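You operate a simulated robot arm through the tools that you are given. There is no shell and no other tool.

You are at the controls of a simulated robot arm. One attempt, no reset.

Task
Press the wet sheet on the grey felt in the paper press.
Fine: lean on the shut board till the sheet pales, open it wide, lay the felt back; leave the other felt.
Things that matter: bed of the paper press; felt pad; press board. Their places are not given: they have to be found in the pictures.

It is judged by the outcome, as a careful person would: the job done as asked, and still so three seconds after it is handed in. It fails if anything else is knocked over, pushed out of place, dropped, spilled or broken. Flat cloth is picked up by pressing the open fingertips on it (5 to 10 N) and closing them slowly along it; thin cloth reads only 2 to 8 mm in the jaws.

Robot
A 7-joint arm with a two-finger parallel gripper, fixed in place. Base frame: the origin is at the foot of the arm, x ahead of it, y to its left, z up; the work surface is at about z = 740. Lengths are in mm, angles in degrees, forces in N, time in s.
Its first joint turns from -166.0 to 166.0 degrees. Payload 4.4 kg.
The TCP is the grasp point between the finger pads, 23 mm short of the fingertips. In the tool frame z runs along the fingers and y along their closing line. The gripper opens to 94 mm. The fingers are 38 mm wide and 10 mm thick; the gripper's body (54 by 96 mm) begins 39 mm behind the TCP.
Orientation is told as [roll, pitch, yaw] about the base's x, y, z axes, in that order, counted from this pose: with the fingers straight down and closing along the base's y, the tool's x points along the base's -x, its y along +y and its z along -z.

Tools
- The arm moves only by the tool move_arm. Its argument "series" is a list of rows, each a list of 7 numbers: the shift along the tool's x, y, z in mm, then the turn, a rotation vector about the tool's x, y, z in degrees, then the finger opening in mm, from 0 to 94. In form: [[dx, dy, dz, ax, ay, az, grip], ...]. A call has 1 to 20 rows; each row is the pose to reach, as a shift and turn from the pose commanded when the call began, along the tool's axes at that moment. Each row takes 0.2 s and may step no farther than 50 mm and 8.6 degrees from the row before; otherwise, or with a gripper value out of range, the whole call is refused. Where a pose cannot be reached the arm comes as near as it can. A force on the tool above 70 N (or 10 N above the force at the start of the call, whichever is more), or a blocked arm, ends the call early, and 0.2 s more pass. The fingers move at their own pace (about 72 mm/s each) and stop on an object; they squeeze with about 44 N. The grip force told is the motor's: it shows also when the fingers shut on nothing. Time passes only in rows, and 0.2 s behind the last, so rows that repeat a pose let the fingers close. The reply holds the time, the measured pose of the TCP, the force on the tool along the base axes, the opening and the grip force, in the units named above and with some noise, with the torque about the TCP (base axes, N m) and any sound that the robot's microphone picked up, and new pictures: "show" is both (left out), scene, wrist or none.
- Cameras (640 x 400 px; columns grow to the right, rows downward): "scene" is fixed at [57.4, -502.1, 1496.6]; the picture's right is [0.85, -0.53, 0.00], its down [-0.24, -0.38, -0.89] and it looks along [0.47, 0.76, -0.45] (base axes); focal length 323 px, centre (320, 200). "wrist" rides on the gripper at [86, 16, -75] in the tool frame; the picture's right is [-0.18, 0.98, 0.00], its down [-0.58, -0.11, -0.81] and it looks along [-0.79, -0.15, 0.59] (tool axes); focal length 243 px, centre (320, 200).
- probe_pixels(camera, pixels): for up to 12 pixels [column, row] of the newest picture of that camera ("zoom" is the newest enlarged one), the place [x, y, z] in the base frame of the surface seen there, good to about 2 mm, but the place of the scene camera against the robot may be out by one fixed shift of up to 12 mm in any direction. The clock stands still meanwhile.
- zoom(camera, box): a new picture of the part [left, top, right, bottom] of that camera's present view, enlarged. The clock stands still meanwhile.
- close_job(): hands the job in; it is judged then, once.

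Leave the gripper open and the arm clear of the work at the hand-in unless told otherwise.

The tools are called after "Call:" as a command line: name --pt "numbers of a row" for each row, then --argument value for the rest, lists and objects as JSON in quotes. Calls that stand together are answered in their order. move_arm: Moves the arm, as the interface text tells. Its arguments: {"type":"object","properties":{"series":{"type":"array","items":{"type":"array","items":{"type":"number"}}},"show":{"type":"string","enum":["both","scene","wrist","none"]}},"required":["series"]} The other tools are called the same way: probe_pixels (camera, pixels) gives the place of the surface under pixels of a picture; zoom (camera, box) takes an enlarged picture of a part of a camera's view; close_job () hands the job in.

At the start:

```text
clock: 0.0
tool_pos: [458.4, 564.4, 1030.4]
tool_rot: [0.0, 0.0, 0.0]
contact_force: [-1.2, 0.0, 0.1]
moment: [-0.01, 0.01, -0.02]
finger_gap: 94.1
grasp_force: 0.0
```

scene: 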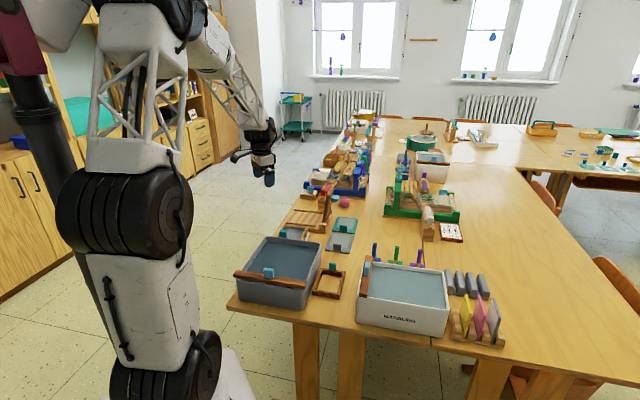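
wrist: 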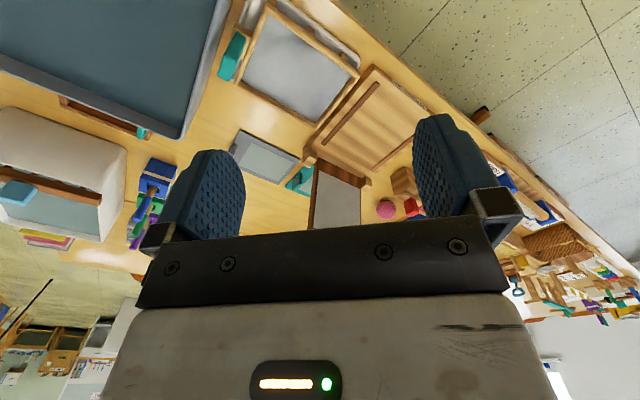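

I see the arm over the left of a table with tubs, a green thing, felts at around (340,235) in the scene. I'll enlarge the scene around the press and felts.

Call:
zoom --camera "scene" --box '[220, 160, 420, 310]'

Call:
zoom --camera "wrist" --box '[180, 0, 440, 240]'

```text
2.67 times, centred on (320, 235) of scene
```

zoom: 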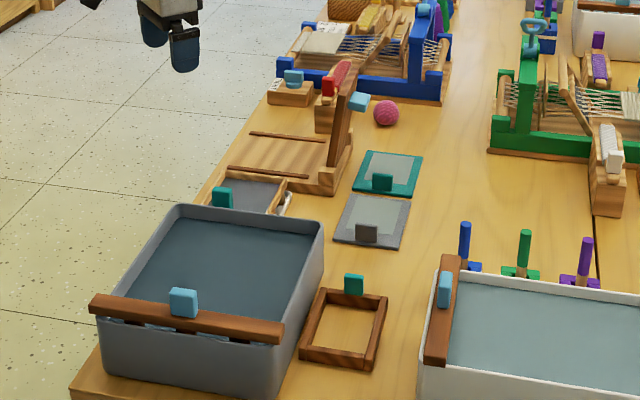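

```text
1.67 times, centred on (310, 120) of wrist
```

zoom: 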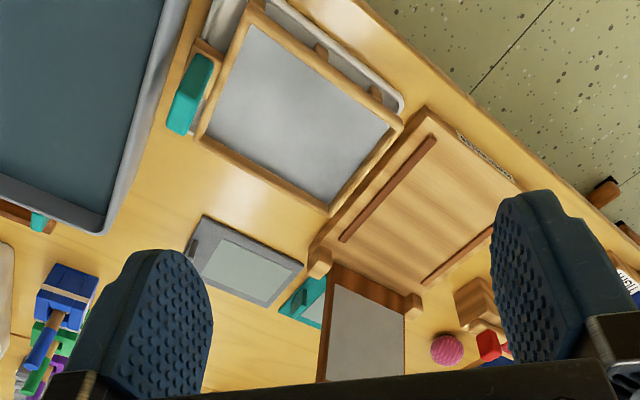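

The press is the wooden bed with two brown strips and a board standing open (light-blue handle). The grey felt with a grey tab lies beside it, the teal felt behind it. I enlarge further to measure.

Call:
zoom --camera "scene" --box '[276, 180, 372, 260]'

```text
5.00 times, centred on (324, 220) of scene
```

zoom: 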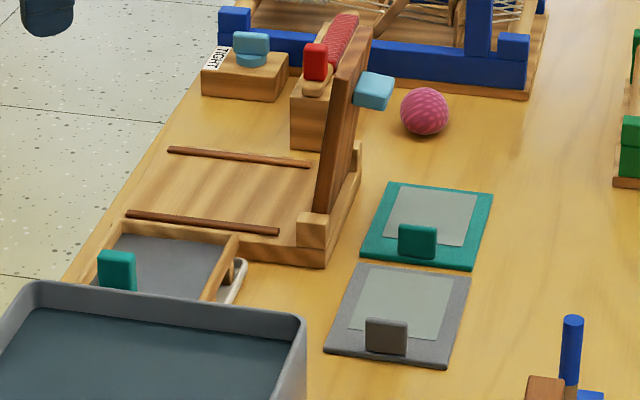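

I probe felt corners, its tab, bed corners, rails, board and handle in this zoom.

Call:
probe_pixels --camera "zoom" --pixels '[[358, 267], [468, 278], [445, 366], [328, 352], [386, 322], [386, 345], [400, 295], [370, 280], [449, 282], [438, 335], [352, 325], [405, 325]]'

Call:
probe_pixels --camera "zoom" --pixels '[[172, 149], [308, 164], [130, 214], [276, 232], [225, 190], [320, 262], [310, 218], [372, 78], [372, 95], [345, 50], [325, 205], [342, 245]]'

Call:
probe_pixels --camera "zoom" --pixels '[[417, 228], [417, 240], [385, 186], [490, 195], [468, 268], [364, 255], [500, 300], [425, 110], [315, 60], [300, 120], [358, 150], [362, 30]]'

```text
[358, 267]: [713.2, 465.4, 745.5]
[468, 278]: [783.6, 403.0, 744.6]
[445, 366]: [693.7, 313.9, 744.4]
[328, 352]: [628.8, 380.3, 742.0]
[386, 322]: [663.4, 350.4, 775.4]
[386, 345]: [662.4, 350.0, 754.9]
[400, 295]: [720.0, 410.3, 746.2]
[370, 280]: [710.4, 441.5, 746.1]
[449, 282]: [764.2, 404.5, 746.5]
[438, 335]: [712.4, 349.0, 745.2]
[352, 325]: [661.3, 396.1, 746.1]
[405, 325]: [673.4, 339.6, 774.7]
```

```text
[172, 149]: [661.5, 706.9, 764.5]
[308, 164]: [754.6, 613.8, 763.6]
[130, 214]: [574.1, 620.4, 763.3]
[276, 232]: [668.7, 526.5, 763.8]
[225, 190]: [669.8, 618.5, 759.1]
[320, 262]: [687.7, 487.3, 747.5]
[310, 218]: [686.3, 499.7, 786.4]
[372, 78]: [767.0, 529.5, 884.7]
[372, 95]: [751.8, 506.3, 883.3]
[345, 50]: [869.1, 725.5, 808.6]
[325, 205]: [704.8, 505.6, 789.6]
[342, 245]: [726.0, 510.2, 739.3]
```

```text
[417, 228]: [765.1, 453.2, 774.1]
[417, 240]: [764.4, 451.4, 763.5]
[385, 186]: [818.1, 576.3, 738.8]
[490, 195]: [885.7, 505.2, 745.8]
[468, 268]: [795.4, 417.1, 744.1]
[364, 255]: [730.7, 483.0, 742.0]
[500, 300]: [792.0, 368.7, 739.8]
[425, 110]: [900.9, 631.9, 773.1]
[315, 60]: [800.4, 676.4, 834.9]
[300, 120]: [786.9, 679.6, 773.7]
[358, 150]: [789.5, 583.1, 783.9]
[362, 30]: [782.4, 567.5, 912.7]
```

The scene frame may carry a shift, so I measure the same things through the wrist camera. First an enlargement of the wrist view on the felt and press.

Call:
zoom --camera "wrist" --box '[225, 60, 425, 220]'

```text
2.50 times, centred on (325, 140) of wrist
```

zoom: 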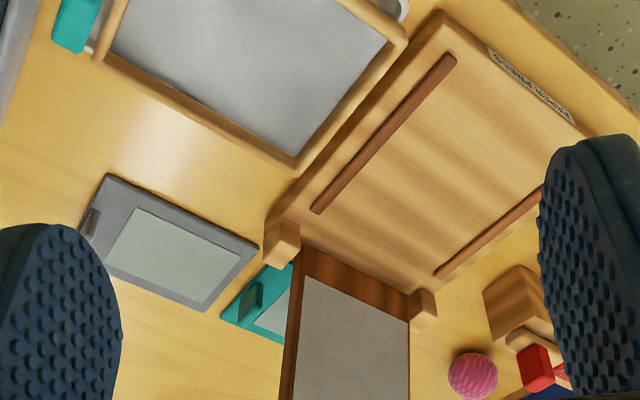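

I probe the wrist zoom: felt corners, tab, rail ends, bed corners, board corners.

Call:
probe_pixels --camera "zoom" --pixels '[[107, 177], [257, 245], [205, 309], [140, 213], [238, 257], [200, 300], [108, 253], [92, 222], [98, 212], [150, 280], [300, 158], [84, 238]]'

Call:
probe_pixels --camera "zoom" --pixels '[[448, 56], [318, 208], [437, 275], [535, 195], [440, 15], [270, 225], [300, 250], [408, 292], [305, 280], [408, 325], [284, 240], [423, 305]]'

Call:
probe_pixels --camera "zoom" --pixels '[[350, 340], [290, 370], [400, 385], [350, 300], [420, 150], [470, 200], [380, 200], [490, 50], [575, 120], [340, 255], [390, 275], [355, 395]]'

```text
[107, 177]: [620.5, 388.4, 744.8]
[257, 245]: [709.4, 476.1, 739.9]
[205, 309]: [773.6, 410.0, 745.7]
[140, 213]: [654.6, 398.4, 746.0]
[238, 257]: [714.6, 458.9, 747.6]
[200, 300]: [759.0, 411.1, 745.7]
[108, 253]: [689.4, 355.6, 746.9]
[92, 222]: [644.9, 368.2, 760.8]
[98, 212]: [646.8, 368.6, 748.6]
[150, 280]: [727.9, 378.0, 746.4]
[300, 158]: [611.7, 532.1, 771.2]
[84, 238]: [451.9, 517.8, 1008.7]
```

```text
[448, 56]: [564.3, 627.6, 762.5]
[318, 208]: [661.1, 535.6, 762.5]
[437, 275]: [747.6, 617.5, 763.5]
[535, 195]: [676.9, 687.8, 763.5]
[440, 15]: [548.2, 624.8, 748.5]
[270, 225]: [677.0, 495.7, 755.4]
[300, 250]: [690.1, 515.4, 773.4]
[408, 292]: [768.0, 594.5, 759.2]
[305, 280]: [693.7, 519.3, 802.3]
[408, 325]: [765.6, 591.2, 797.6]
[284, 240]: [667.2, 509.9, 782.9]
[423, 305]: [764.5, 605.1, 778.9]
```

```text
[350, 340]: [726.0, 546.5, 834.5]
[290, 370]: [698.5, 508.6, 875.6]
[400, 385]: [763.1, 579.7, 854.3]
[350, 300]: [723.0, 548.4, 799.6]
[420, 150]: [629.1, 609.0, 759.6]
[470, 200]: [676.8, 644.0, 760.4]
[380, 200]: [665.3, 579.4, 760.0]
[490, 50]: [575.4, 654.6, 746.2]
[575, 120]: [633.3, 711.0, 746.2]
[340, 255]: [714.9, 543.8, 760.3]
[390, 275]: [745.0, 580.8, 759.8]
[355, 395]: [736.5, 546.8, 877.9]
```

The felt (about 92×125 mm, tab at its near edge around base (650,362)) lies with its long side along (0.7,0.7). The press bed has rails running along (0.7,-0.7), about 120 mm apart, with the board hinged at the far-right end and leaning about 8° past upright. The felt must turn 90° to fit between the rails. I move above the felt tab, turned +45°, for a closer look.

Call:
move_arm --pt "-24 -30 10 0 0 -6.5 94" --pt "-48 -60 20 0 0 -13 94" --pt "-72 -90 30 0 0 -19.5 94" --pt "-96 -120 40 0 0 -26 94" --pt "-120 -150 50 0 0 -32.5 94" --pt "-144 -180 60 0 0 -39 94" --pt "-165 -205 70 0 0 -45 94" --pt "-165 -205 70 0 0 -45 94" --show "both"

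```text
clock: 1.8
tool_pos: [624.4, 359.3, 960.2]
tool_rot: [-0.1, 0.0, 45.0]
contact_force: [-0.2, 0.6, 0.8]
moment: [-0.01, 0.0, -0.02]
finger_gap: 94.1
grasp_force: 0.1
```

scene: 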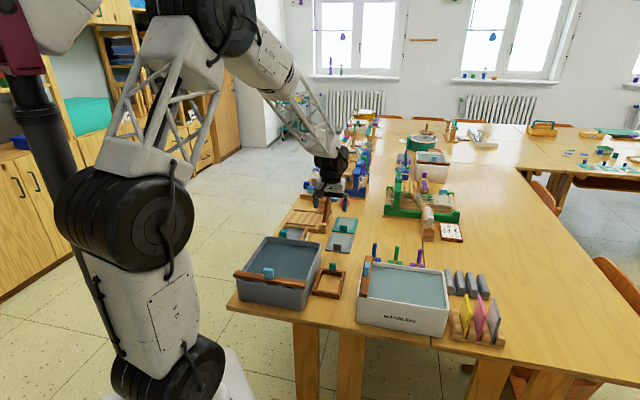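
wrist: 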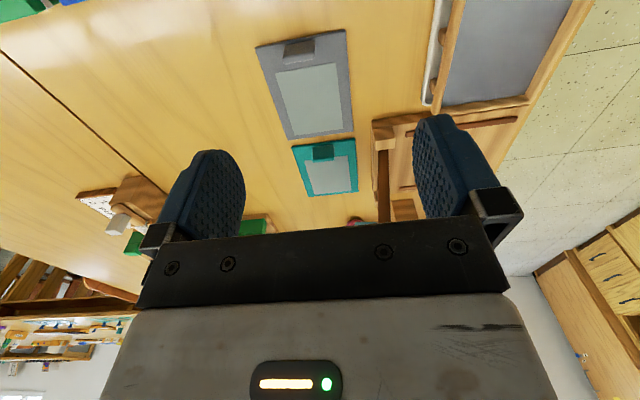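

The wrist now sees the grey felt with its tab at (300,48) and the teal one behind. I enlarge and measure.

Call:
zoom --camera "wrist" --box '[230, 20, 390, 120]'

```text
4.00 times, centred on (310, 70) of wrist
```

zoom: 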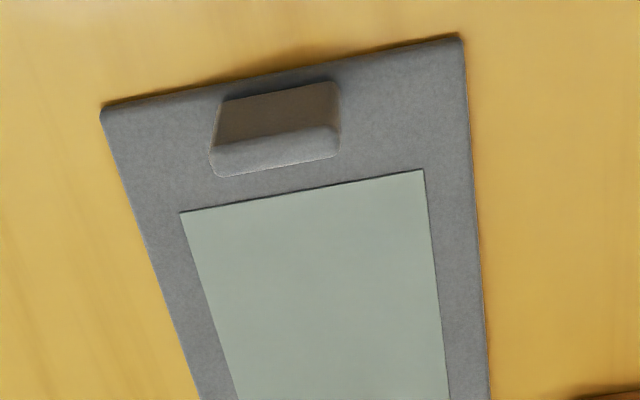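

I probe felt corners, tab top and base edges.

Call:
probe_pixels --camera "zoom" --pixels '[[104, 106], [460, 40], [183, 213], [422, 172], [224, 150], [330, 130], [222, 168], [330, 148], [226, 105], [334, 88], [275, 145], [275, 155]]'

Call:
probe_pixels --camera "wrist" --pixels '[[257, 47], [345, 30], [289, 138], [353, 128], [276, 73], [336, 63], [291, 135], [342, 128], [306, 55], [300, 100], [294, 152], [355, 140]]'

```text
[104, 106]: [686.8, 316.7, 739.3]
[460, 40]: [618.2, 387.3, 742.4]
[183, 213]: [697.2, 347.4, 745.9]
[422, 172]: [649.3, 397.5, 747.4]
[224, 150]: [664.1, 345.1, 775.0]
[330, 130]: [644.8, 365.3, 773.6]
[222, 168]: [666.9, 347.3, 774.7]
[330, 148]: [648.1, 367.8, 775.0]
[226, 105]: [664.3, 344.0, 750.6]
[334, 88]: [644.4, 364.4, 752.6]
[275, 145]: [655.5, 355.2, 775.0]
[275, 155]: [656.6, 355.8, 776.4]
```

```text
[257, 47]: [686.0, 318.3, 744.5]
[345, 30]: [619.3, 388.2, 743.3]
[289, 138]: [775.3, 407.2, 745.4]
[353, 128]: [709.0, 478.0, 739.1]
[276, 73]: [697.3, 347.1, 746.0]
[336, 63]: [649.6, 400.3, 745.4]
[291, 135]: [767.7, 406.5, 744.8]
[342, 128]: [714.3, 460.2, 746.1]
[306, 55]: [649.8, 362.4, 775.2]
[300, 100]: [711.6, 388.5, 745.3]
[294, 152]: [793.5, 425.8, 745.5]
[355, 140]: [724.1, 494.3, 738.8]
```

The felt's tab is 30 mm tall (z 745–775), ~32 mm wide, centred near (657,357.5), and the felt is about 97×126 mm, square at 45°. I check neighbouring tub heights and the board's handle in the scene view for clearances.

Call:
zoom --camera "scene" --box '[288, 180, 368, 230]'

Call:
probe_pixels --camera "scene" --pixels '[[319, 246], [303, 288], [317, 250], [330, 270], [334, 265], [322, 285], [345, 272], [297, 234], [290, 233], [310, 240]]'

```text
8.00 times, centred on (328, 205) of scene
```

zoom: 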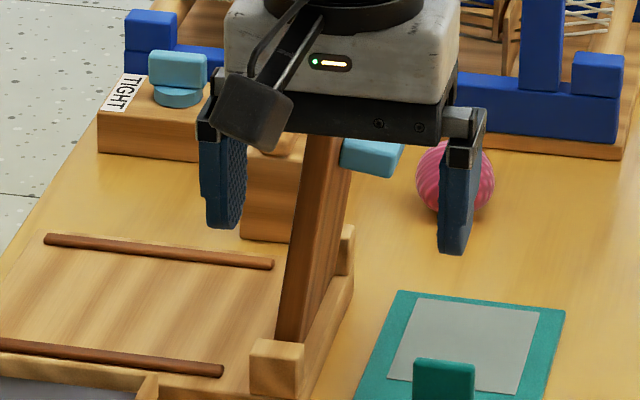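

```text
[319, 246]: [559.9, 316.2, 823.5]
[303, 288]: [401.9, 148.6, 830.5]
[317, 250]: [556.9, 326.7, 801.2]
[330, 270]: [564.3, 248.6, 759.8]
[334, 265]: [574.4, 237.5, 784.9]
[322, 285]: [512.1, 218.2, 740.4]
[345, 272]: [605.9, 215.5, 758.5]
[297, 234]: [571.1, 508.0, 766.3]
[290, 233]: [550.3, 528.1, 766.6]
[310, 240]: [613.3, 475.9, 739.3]
```

The tub's nearest corner (≈(552,325), top z 824) is clear of where the gripper will come down. Next I go above the tab to z ≈ 805, fingers at 60 mm, closing along the tab's width.

Call:
move_arm --pt "-6 -6 38 0 0 0 80" --pt "-12 -13 78 0 0 0 70" --pt "-18 -20 118 0 0 0 60" --pt "-21.8 -24.2 155 0 0 0 60" --pt "-21.8 -24.2 155 0 0 0 60" --show "both"

```text
clock: 3.0
tool_pos: [655.4, 353.9, 804.5]
tool_rot: [-0.1, 0.0, 45.0]
contact_force: [0.3, 0.6, -0.4]
moment: [0.04, -0.01, 0.0]
finger_gap: 60.1
grasp_force: 0.1
```

scene: 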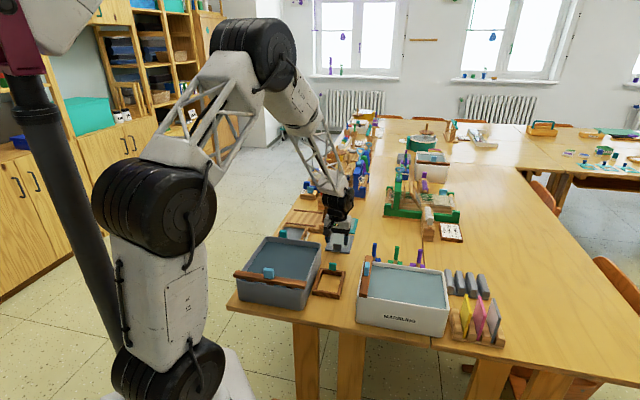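
wrist: 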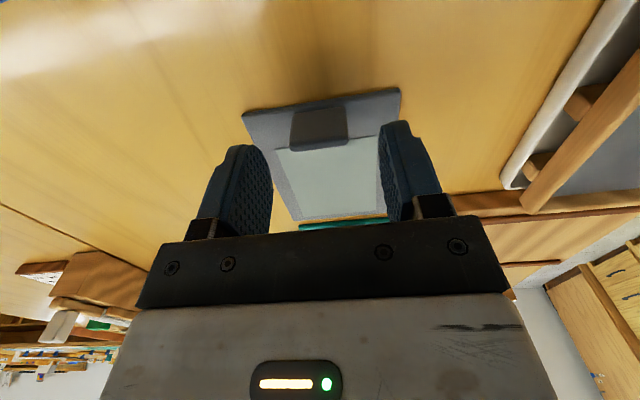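

Reading is (655.4, 353.9); the tab seems between the fingers. I hold one row to settle the reading and measure the tab again up close.

Call:
move_arm --pt "0 0 0 0 0 0 60" --pt "0 0 0 0 0 0 60" --show "wrist"

Call:
zoom --camera "wrist" --box '[220, 70, 420, 230]'

```text
clock: 3.6
tool_pos: [654.3, 353.6, 803.6]
tool_rot: [0.1, 0.0, 45.0]
contact_force: [-0.1, 0.2, 0.1]
moment: [0.04, -0.02, 0.0]
finger_gap: 60.0
grasp_force: 0.0
```

wrist: 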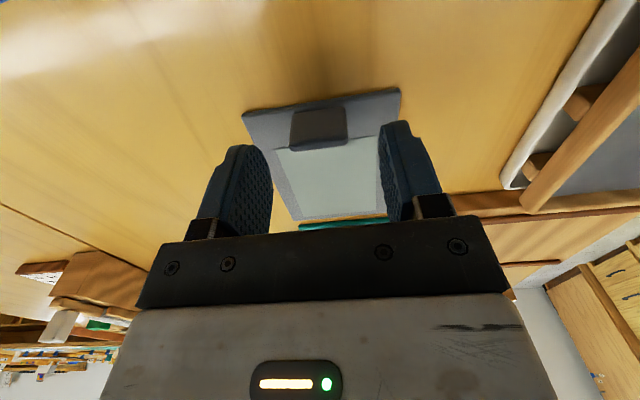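

```text
2.50 times, centred on (320, 150) of wrist
```

zoom: 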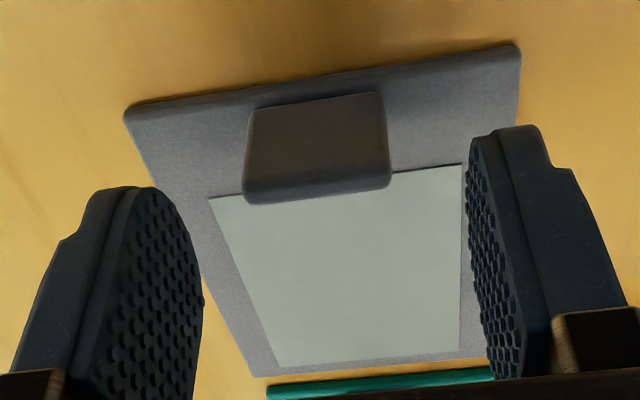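

I re-measure the tab's top and face from this close view.

Call:
probe_pixels --camera "zoom" --pixels '[[252, 180], [383, 165], [250, 195], [385, 182], [318, 185], [318, 196], [258, 120], [378, 100], [127, 112], [516, 50], [210, 198], [460, 167]]'

Call:
probe_pixels --camera "wrist" --pixels '[[272, 180], [265, 215], [383, 170], [388, 210], [262, 150], [400, 125]]'

```text
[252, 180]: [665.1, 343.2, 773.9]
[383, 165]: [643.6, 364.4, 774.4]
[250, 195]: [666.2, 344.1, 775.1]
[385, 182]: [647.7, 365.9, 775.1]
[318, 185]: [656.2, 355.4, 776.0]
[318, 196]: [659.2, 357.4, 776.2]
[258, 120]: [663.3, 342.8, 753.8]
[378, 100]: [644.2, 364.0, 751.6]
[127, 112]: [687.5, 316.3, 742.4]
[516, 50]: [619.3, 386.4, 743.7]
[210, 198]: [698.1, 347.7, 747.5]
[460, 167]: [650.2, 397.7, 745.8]
```

```text
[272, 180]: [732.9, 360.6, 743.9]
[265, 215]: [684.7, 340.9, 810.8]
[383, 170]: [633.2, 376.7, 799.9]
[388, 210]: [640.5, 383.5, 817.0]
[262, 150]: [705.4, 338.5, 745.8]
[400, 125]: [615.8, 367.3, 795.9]
```

The tab is centred at s-midpoint between the pads, but I'm about 4 mm short along the felt. I shift 4 mm, descend to z ≈ 771.5 (tips about 3 mm above felt), then close.

Call:
move_arm --pt "-4 0 10 0 0 0 60" --pt "-4 0 20 0 0 0 60" --pt "-4 0 28 0 0 0 60" --pt "-4 0 32 0 0 0 60" --pt "-4 0 32 0 0 0 60" --show "wrist"

```text
clock: 4.8
tool_pos: [658.5, 358.6, 774.4]
tool_rot: [-0.1, 0.0, 45.0]
contact_force: [-0.3, 0.0, 0.0]
moment: [-0.02, -0.03, 0.0]
finger_gap: 60.1
grasp_force: 0.1
```

wrist: 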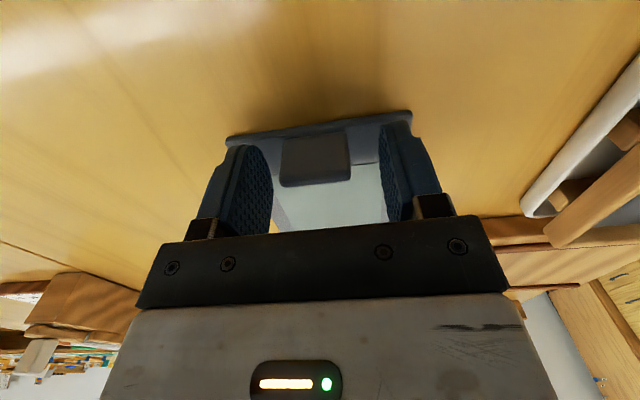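

TCP reads (658.5, 358.6, 774.4), tab centred between the pads. I go 3 mm lower and close.

Call:
move_arm --pt "1 0 3 0 0 0 60" --pt "1 0 3 0 0 0 45" --pt "1 0 3 0 0 0 35" --pt "1 0 3 0 0 0 25" --pt "1 0 3 0 0 0 20" --pt "1 0 3 0 0 0 20" --show "wrist"

```text
clock: 6.2
tool_pos: [659.2, 357.3, 770.9]
tool_rot: [0.0, 0.0, 45.0]
contact_force: [-0.1, 0.0, 2.2]
moment: [-0.03, 0.02, -0.06]
finger_gap: 32.8
grasp_force: 44.0
```

wrist: 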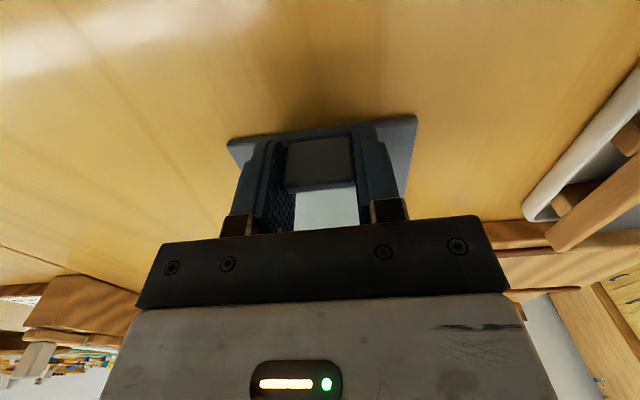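

The tab is held (32.8 mm, 44 N). Pick pose (659, 357, 771), yaw 45. I lift 60 mm slowly and look at how the felt hangs.

Call:
move_arm --pt "0 0 -5 0 0 0 20" --pt "0 0 -15 0 0 0 20" --pt "0 0 -30 0 0 0 20" --pt "0 0 -45 0 0 0 20" --pt "0 0 -60 0 0 0 20" --pt "0 0 -60 0 0 0 20" --show "both"

Call:
zoom --camera "scene" --box '[280, 180, 400, 260]'

```text
clock: 7.6
tool_pos: [657.3, 359.8, 830.6]
tool_rot: [0.0, 0.0, 45.0]
contact_force: [-0.6, -0.9, 0.0]
moment: [0.02, -0.02, 0.0]
finger_gap: 20.1
grasp_force: 0.0
```

scene: 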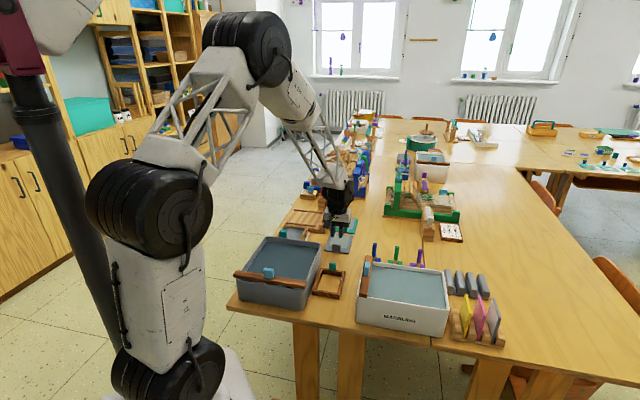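
wrist: 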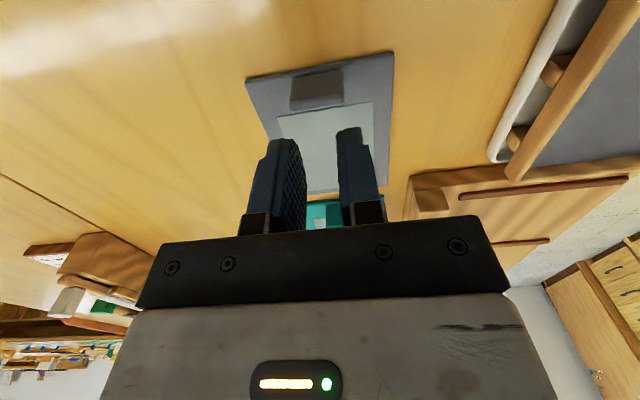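

```text
5.00 times, centred on (340, 220) of scene
```

zoom: 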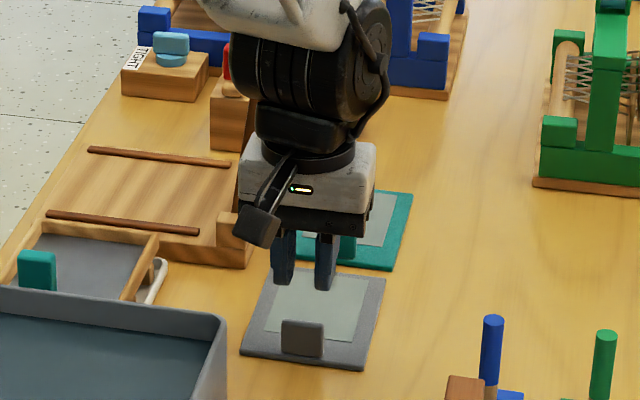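

The jaws now read 20 mm with no force: the fingers slid off the tab and the felt stayed on the table. I check from the wrist view whether the felt moved.

Call:
zoom --camera "wrist" --box '[220, 30, 420, 190]'

```text
2.50 times, centred on (320, 110) of wrist
```

zoom: 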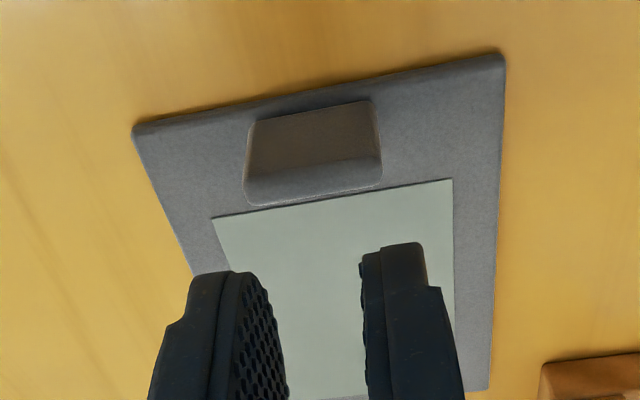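

Call:
probe_pixels --camera "zoom" --pixels '[[137, 130], [502, 60], [487, 385], [250, 160], [376, 140], [250, 190], [378, 170], [214, 219], [450, 182], [488, 370], [315, 175], [315, 190]]'

```text
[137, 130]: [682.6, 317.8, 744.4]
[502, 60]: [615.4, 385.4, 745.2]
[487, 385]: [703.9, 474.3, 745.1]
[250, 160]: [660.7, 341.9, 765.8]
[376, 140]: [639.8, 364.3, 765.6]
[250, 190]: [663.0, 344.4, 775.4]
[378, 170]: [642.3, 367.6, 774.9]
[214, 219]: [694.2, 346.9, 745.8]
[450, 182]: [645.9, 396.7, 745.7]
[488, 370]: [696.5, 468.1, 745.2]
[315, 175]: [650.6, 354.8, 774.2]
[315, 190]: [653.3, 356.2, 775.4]
```

The felt slid about 3 mm toward (-x) but is otherwise in place. Gripping the narrow edges slipped, so I'll grip the tab across its thickness on its broad faces. I raise and turn to yaw 135 to see if that's reachable.

Call:
move_arm --pt "0 0 -30 0 0 0 30" --pt "0 0 -60 0 0 -8 30" --pt "0 0 -60 0 0 -16 30" --pt "0 0 -60 0 0 -24 30" --pt "0 0 -60 0 0 -32 30" --pt "0 0 -60 0 0 -40 30" --pt "0 0 -60 0 0 -48 30" --pt "0 0 -60 0 0 -56 30" --pt "0 0 -60 0 0 -64 30" --pt "0 0 -60 0 0 -72 30" --pt "0 0 -60 0 0 -80 30" --pt "0 0 -60 0 0 -86 30" --pt "0 0 -60 0 0 -90 30" --pt "0 0 -60 0 0 -90 30" --show "both"

```text
clock: 10.6
tool_pos: [658.7, 360.0, 890.1]
tool_rot: [0.1, 0.1, 135.0]
contact_force: [0.8, -0.3, -0.9]
moment: [0.01, 0.06, 0.05]
finger_gap: 29.9
grasp_force: 0.1
```

scene: 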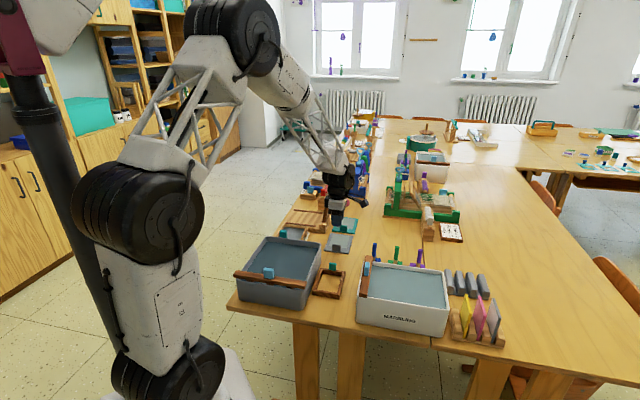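
wrist: 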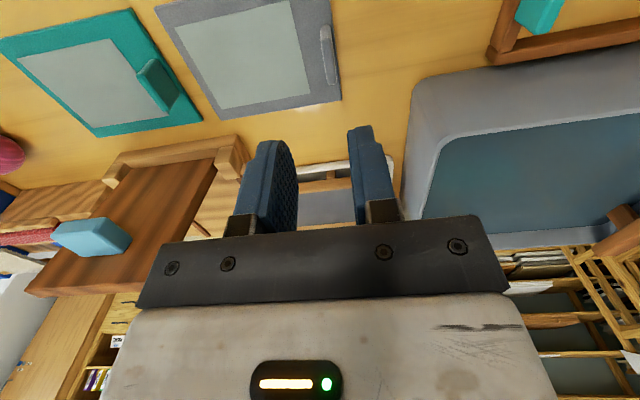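

Yaw 135 is reached. This view also shows the board's outer face and the light-blue handle. I enlarge both the felt and the board.

Call:
zoom --camera "wrist" --box '[0, 130, 250, 300]'

Call:
probe_pixels --camera "wrist" --pixels '[[60, 240], [95, 240], [122, 240], [70, 222], [112, 220], [90, 252], [130, 238], [30, 290], [130, 293], [213, 160], [120, 165], [105, 195]]'

Call:
probe_pixels --camera "wrist" --pixels '[[323, 28], [325, 60], [329, 85], [331, 40], [335, 75], [337, 55], [292, 3], [342, 97], [205, 115], [310, 95], [222, 105], [156, 5]]'

```text
2.35 times, centred on (125, 215) of wrist
```

zoom: 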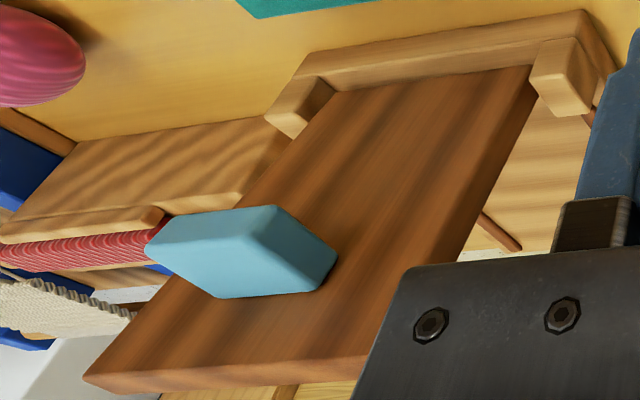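

```text
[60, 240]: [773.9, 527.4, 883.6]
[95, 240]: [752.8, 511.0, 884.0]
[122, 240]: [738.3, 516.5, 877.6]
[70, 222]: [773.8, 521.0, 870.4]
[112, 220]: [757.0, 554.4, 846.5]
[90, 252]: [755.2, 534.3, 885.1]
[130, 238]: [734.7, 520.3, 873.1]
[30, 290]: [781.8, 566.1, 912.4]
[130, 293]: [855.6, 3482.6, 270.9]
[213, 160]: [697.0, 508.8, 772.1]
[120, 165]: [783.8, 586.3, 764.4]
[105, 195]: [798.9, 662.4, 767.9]
```

```text
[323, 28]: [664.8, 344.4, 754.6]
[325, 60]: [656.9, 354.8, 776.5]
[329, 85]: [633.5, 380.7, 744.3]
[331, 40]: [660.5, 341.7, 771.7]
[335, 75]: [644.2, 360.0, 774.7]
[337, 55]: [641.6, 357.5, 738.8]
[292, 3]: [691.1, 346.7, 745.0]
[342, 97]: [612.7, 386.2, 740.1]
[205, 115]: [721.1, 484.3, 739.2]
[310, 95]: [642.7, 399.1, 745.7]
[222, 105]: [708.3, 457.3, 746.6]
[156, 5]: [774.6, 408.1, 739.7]
```

I probe points on the handle block and board edges in this enlarged picture.

Call:
zoom --camera "wrist" --box '[20, 200, 180, 300]'

```text
4.00 times, centred on (100, 250) of wrist
```

zoom: 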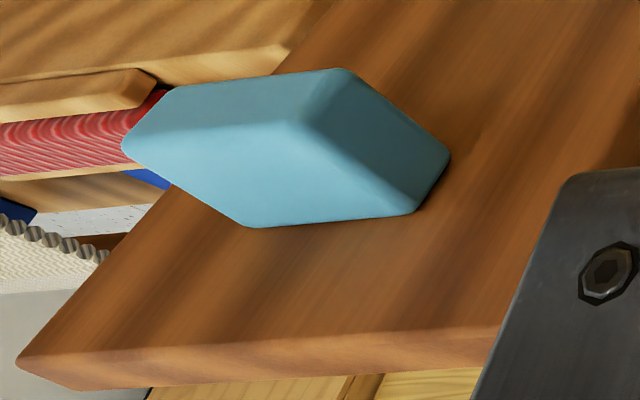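

Call:
probe_pixels --camera "zoom" --pixels '[[135, 146], [175, 92], [338, 75], [298, 124], [250, 222], [408, 208], [444, 156], [230, 105], [370, 150], [270, 175], [320, 90], [280, 120]]'

Call:
probe_pixels --camera "zoom" --pixels '[[25, 357], [490, 330], [250, 350], [250, 368], [400, 345], [100, 385], [300, 260], [470, 240], [440, 60], [500, 100], [200, 290], [400, 260]]'

```text
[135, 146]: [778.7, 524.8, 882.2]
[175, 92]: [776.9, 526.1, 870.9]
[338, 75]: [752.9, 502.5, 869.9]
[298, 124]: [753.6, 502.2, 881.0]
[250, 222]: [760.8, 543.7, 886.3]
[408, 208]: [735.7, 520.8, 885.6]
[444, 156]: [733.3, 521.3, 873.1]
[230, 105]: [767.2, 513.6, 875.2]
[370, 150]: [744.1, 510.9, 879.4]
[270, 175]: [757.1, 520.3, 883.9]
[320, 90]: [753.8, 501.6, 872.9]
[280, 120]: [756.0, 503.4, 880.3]
```

```text
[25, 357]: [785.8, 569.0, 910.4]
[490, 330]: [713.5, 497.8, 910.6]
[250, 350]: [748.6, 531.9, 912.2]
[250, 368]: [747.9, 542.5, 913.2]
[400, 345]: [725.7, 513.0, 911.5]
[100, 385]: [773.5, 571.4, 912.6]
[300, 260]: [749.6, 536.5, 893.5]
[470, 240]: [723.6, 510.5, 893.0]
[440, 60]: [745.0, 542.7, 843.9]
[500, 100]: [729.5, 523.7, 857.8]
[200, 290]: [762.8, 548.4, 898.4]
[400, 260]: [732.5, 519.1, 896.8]
```

Handle: about 34 mm wide, 26 mm proud, 13 mm thick, open position centred near s≈165, z≈878; board about 14 mm thick, end at z≈912. Now I go over the tab with yaw 135, gap 26 mm, stopping at z ≈ 805 to check.

Call:
move_arm --pt "-0.7 3 30 0 0 0 26" --pt "-0.7 6 60 0 0 0 26" --pt "-0.7 6 85 0 0 0 26" --pt "-0.7 6 85 0 0 0 26" --pt "-0.7 6 85 0 0 0 26" --show "both"

Call:
zoom --camera "wrist" --box '[220, 60, 420, 220]'

Call:
zoom --camera "scene" --box '[300, 195, 380, 255]'

```text
clock: 11.8
tool_pos: [653.7, 355.4, 805.2]
tool_rot: [0.1, 0.0, 135.0]
contact_force: [-0.9, 0.4, -0.8]
moment: [-0.02, 0.01, 0.0]
finger_gap: 25.9
grasp_force: 0.1
```

scene: 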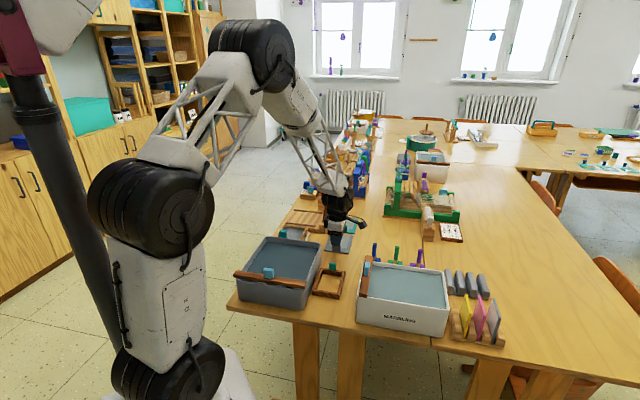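
wrist: 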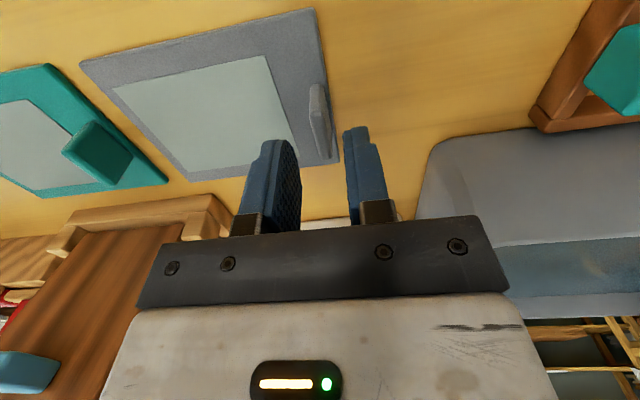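

```text
2.50 times, centred on (320, 140) of wrist
```

zoom: 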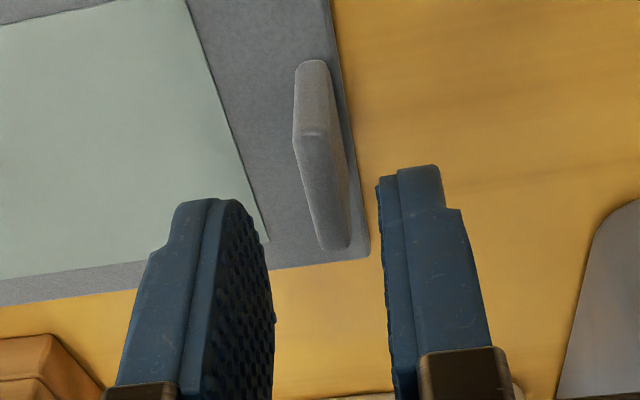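

```text
6.67 times, centred on (340, 225) of scene
```

zoom: 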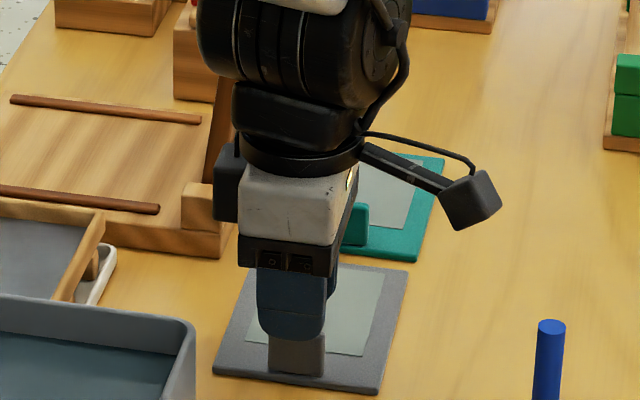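

I probe tab edges and pad faces here for alignment.

Call:
zoom --camera "wrist" --box '[260, 70, 400, 180]'

```text
3.64 times, centred on (330, 125) of wrist
```

zoom: 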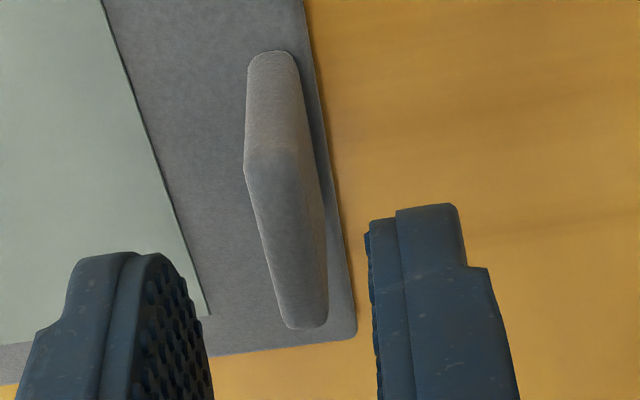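

Call:
probe_pixels --camera "zoom" --pixels '[[250, 170], [292, 160], [282, 320], [322, 318], [275, 230], [300, 240], [255, 70], [290, 70], [370, 250], [155, 290], [175, 330], [375, 330]]'

```text
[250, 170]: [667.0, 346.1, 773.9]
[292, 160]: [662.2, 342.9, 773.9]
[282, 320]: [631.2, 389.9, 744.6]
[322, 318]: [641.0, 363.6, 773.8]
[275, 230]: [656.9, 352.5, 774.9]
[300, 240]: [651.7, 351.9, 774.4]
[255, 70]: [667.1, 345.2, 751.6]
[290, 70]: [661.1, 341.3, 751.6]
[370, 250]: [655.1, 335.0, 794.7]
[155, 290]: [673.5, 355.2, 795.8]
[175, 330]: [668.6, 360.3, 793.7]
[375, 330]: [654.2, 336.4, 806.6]
```

Pads straddle the tab centrally (tab t≈710–717, pads 700–727). I descend 34 mm to z ≈ 771 and close.

Call:
move_arm --pt "0 0 12 0 0 0 26" --pt "0 0 24 0 0 0 26" --pt "0 0 32 0 0 0 26" --pt "0 0 34 0 0 0 26" --pt "0 0 34 0 0 0 20" --pt "0 0 34 0 0 0 14" --pt "0 0 34 0 0 0 8" --pt "0 0 34 0 0 0 2" --pt "0 0 34 0 0 0 0" --pt "0 0 34 0 0 0 0" --show "wrist"

```text
clock: 14.0
tool_pos: [654.1, 355.3, 770.9]
tool_rot: [0.1, 0.0, 135.0]
contact_force: [0.7, -0.2, 0.3]
moment: [0.0, 0.0, 0.02]
finger_gap: 6.8
grasp_force: 44.2
```

wrist: 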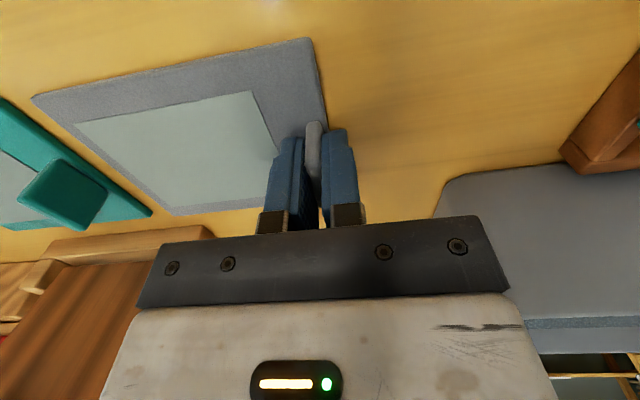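

Held at 6.8 mm with 44 N. I lift slowly, 15 mm first, and check.

Call:
move_arm --pt "0 0 -2 0 0 0 0" --pt "0 0 -4 0 0 0 0" --pt "0 0 -7 0 0 0 0" --pt "0 0 -10 0 0 0 0" --pt "0 0 -15 0 0 0 0" --pt "0 0 -15 0 0 0 0" --show "both"

```text
clock: 15.4
tool_pos: [653.7, 355.6, 787.2]
tool_rot: [0.0, 0.0, 135.0]
contact_force: [0.2, -0.3, -0.2]
moment: [-0.02, 0.02, 0.02]
finger_gap: 7.1
grasp_force: 44.4
```

scene: 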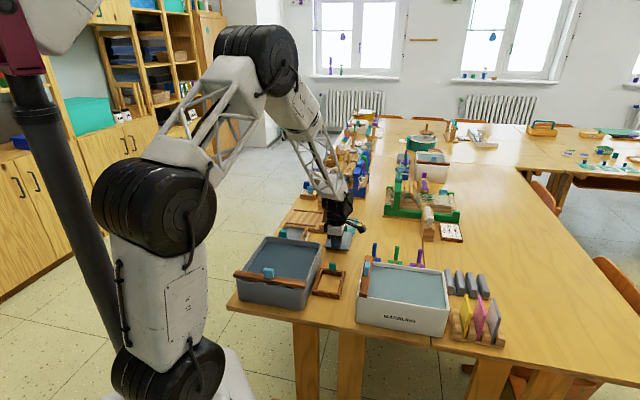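
wrist: 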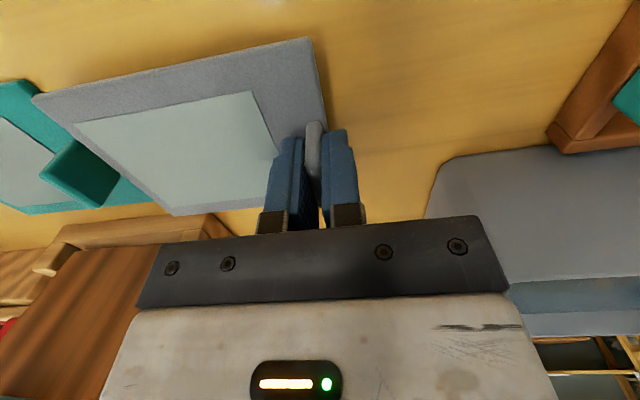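

The felt rises level and stiff with the gripper (7.1 mm, 44 N). I raise it to z ≈ 1000, well over the board's top (913).

Call:
move_arm --pt "0 0 -15 0 0 0 0" --pt "0 0 -40 0 0 0 0" --pt "0 0 -70 0 0 0 0" --pt "0 0 -100 0 0 0 0" --pt "0 0 -130 0 0 0 0" --pt "0 0 -160 0 0 0 0" --pt "0 0 -190 0 0 0 0" --pt "0 0 -213 0 0 0 0" --pt "0 0 -213 0 0 0 0" --show "wrist"

```text
clock: 17.4
tool_pos: [652.4, 356.2, 1000.1]
tool_rot: [0.1, 0.0, 134.9]
contact_force: [0.8, -0.7, -0.3]
moment: [-0.05, 0.02, -0.01]
finger_gap: 7.1
grasp_force: 44.1
```

wrist: 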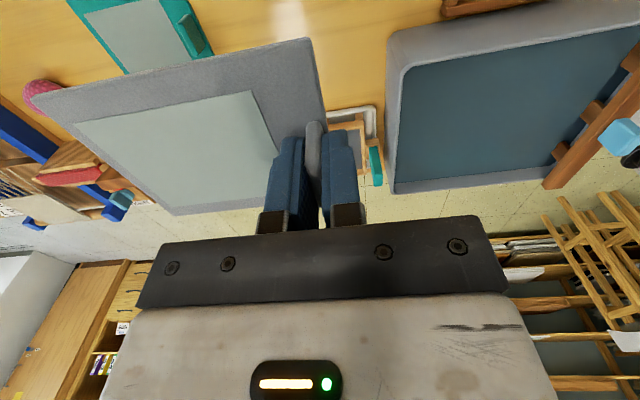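

The felt is held steady at z 1000. Next I carry it over the press while turning 90° clockwise to yaw 45, so its tab points away from the hinge.

Call:
move_arm --pt "-12 -9 0 0 0 5 0" --pt "-34 -27 0 0 0 13 0" --pt "-56 -44 0 0 0 21 0" --pt "-78 -61 0 0 0 29 0" --pt "-100 -78 0 0 0 37 0" --pt "-122 -95 0 0 0 45 0" --pt "-144 -112 0 0 0 53 0" --pt "-166 -129 0 0 0 61 0" --pt "-188 -146 0 0 0 69 0" --pt "-210 -163 0 0 0 77 0" --pt "-230 -180 0 0 0 85 0" --pt "-246 -192.5 0 0 0 90 0" --pt "-246 -192.5 0 0 0 90 0" --pt "-246 -192.5 0 0 0 90 0" --show "both"

```text
clock: 20.4
tool_pos: [614.6, 668.0, 999.4]
tool_rot: [0.0, -0.1, 45.0]
contact_force: [-0.3, 0.2, -0.8]
moment: [0.02, 0.0, 0.0]
finger_gap: 6.8
grasp_force: 43.8
```

scene: 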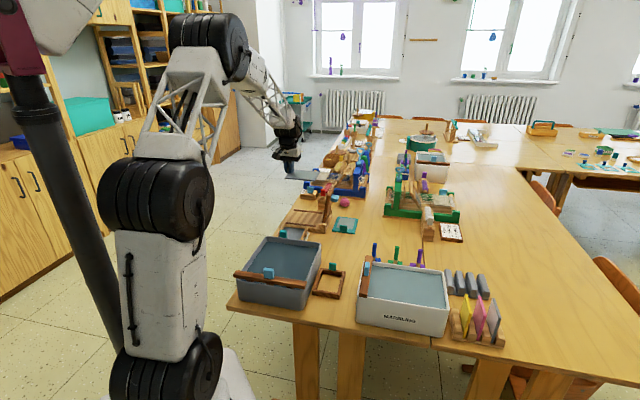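
wrist: 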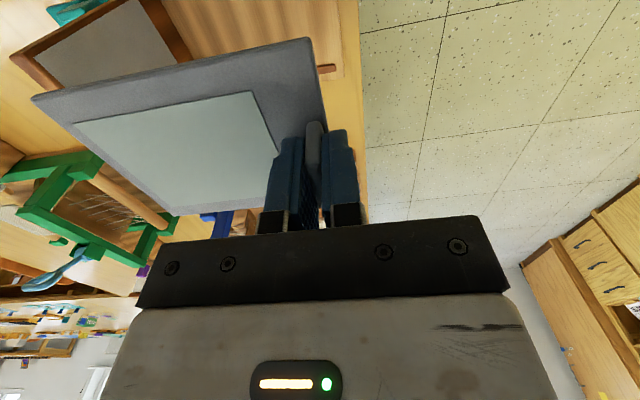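

Held at (614.6, 668.0), yaw 45; target tab centre s≈-36, t≈906. I descend to z ≈ 860 and inspect.

Call:
move_arm --pt "0 0 15 0 0 0 0" --pt "0 0 40 0 0 0 0" --pt "0 0 70 0 0 0 0" --pt "0 0 100 0 0 0 0" --pt "0 0 125 0 0 0 0" --pt "0 0 140 0 0 0 0" --pt "0 0 140 0 0 0 0" --show "both"

Call:
zoom --camera "scene" --box '[260, 150, 380, 250]'

Call:
zoom --camera "wrist" --box '[160, 0, 400, 180]'

```text
clock: 22.0
tool_pos: [615.8, 666.2, 858.9]
tool_rot: [-0.1, -0.1, 45.0]
contact_force: [-0.3, -0.9, 0.2]
moment: [-0.02, 0.01, 0.0]
finger_gap: 6.7
grasp_force: 44.6
```

scene: 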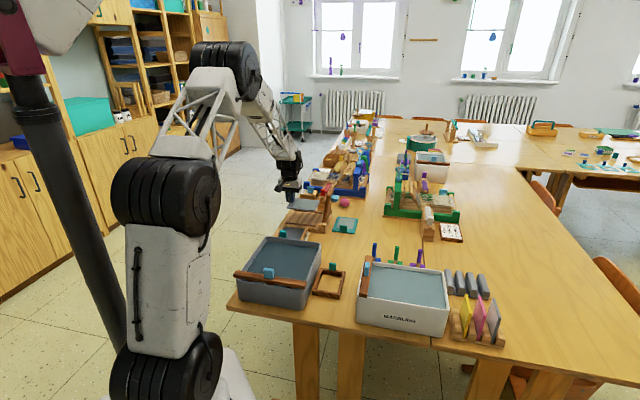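
wrist: 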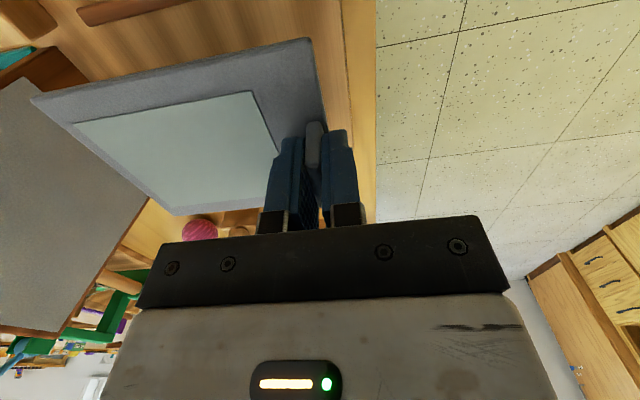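

```text
4.00 times, centred on (320, 200) of scene
```

zoom: 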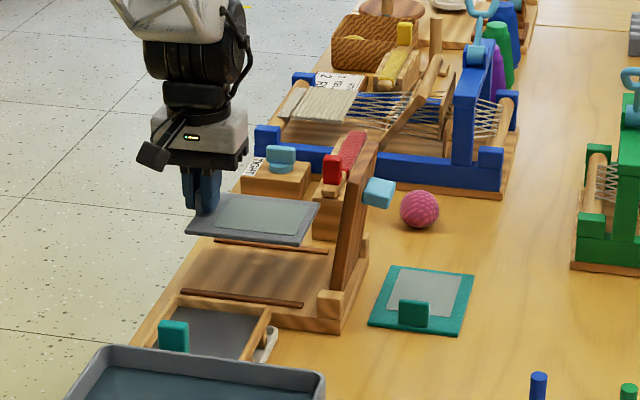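

```text
2.22 times, centred on (280, 90) of wrist
```

zoom: 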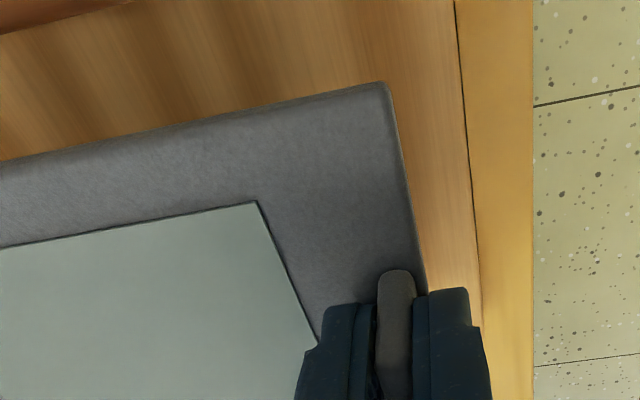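

I probe felt corners against bed edge and rail from the wrist view, and the felt and rails in the scene view.

Call:
probe_pixels --camera "wrist" --pixels '[[305, 39], [32, 97], [90, 14], [180, 3], [335, 30], [342, 80], [337, 95], [325, 118], [185, 212], [312, 125], [130, 8], [310, 20]]'

Call:
probe_pixels --camera "scene" --pixels '[[314, 210], [340, 212], [306, 223], [335, 226], [308, 199], [339, 201], [308, 207], [334, 210], [316, 204], [322, 204]]'

```text
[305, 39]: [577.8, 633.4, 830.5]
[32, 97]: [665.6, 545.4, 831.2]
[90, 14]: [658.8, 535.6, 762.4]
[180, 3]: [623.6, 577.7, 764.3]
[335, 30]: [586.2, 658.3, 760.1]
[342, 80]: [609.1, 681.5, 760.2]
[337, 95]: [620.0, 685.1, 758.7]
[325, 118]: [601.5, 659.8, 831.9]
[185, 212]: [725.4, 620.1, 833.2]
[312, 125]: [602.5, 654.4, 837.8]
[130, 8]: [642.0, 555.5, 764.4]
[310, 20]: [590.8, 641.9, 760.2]
```

```text
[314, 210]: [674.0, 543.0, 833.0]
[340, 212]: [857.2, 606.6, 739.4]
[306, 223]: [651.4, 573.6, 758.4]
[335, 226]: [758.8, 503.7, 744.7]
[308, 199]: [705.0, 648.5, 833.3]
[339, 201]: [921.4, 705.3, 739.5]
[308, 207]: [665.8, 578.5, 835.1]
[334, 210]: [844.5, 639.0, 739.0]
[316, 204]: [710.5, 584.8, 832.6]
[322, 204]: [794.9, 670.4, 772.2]
```

Felt spans s -39…85 and t 856…953; rails' inner edges are about t 850 and 963. I nudge 1.5 mm in t and 2 mm toward the front, and lower to about 2 mm above the bed.

Call:
move_arm --pt "-1.5 2 15 0 0 0 0" --pt "-1.5 2 35 0 0 0 0" --pt "-1.5 2 52 0 0 0 0" --pt "-1.5 2 60 0 0 0 0" --pt "-1.5 2 64 0 0 0 0" --pt "-1.5 2 65 0 0 0 0" --pt "-1.5 2 65 0 0 0 0" --show "both"

Call:
zoom --camera "scene" --box '[270, 170, 370, 240]'

```text
clock: 23.6
tool_pos: [615.5, 667.2, 793.9]
tool_rot: [0.0, 0.0, 45.0]
contact_force: [0.2, -0.8, 0.0]
moment: [-0.01, 0.01, 0.0]
finger_gap: 6.7
grasp_force: 44.3
```

scene: 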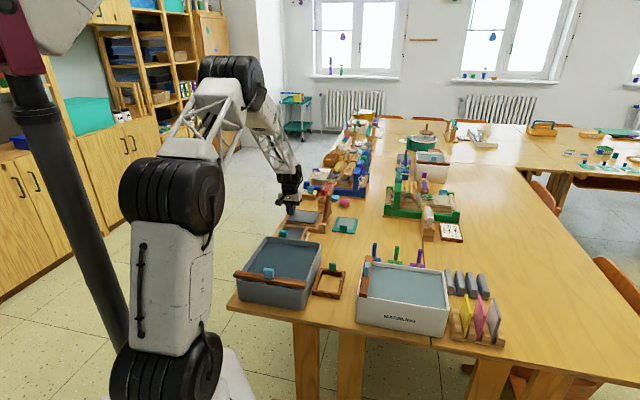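
wrist: 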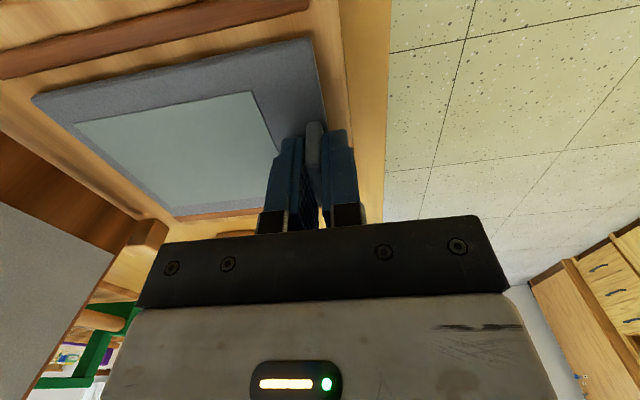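

```text
5.71 times, centred on (320, 205) of scene
```

zoom: 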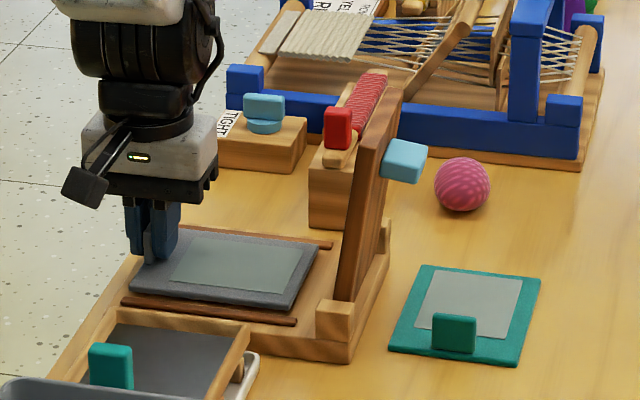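

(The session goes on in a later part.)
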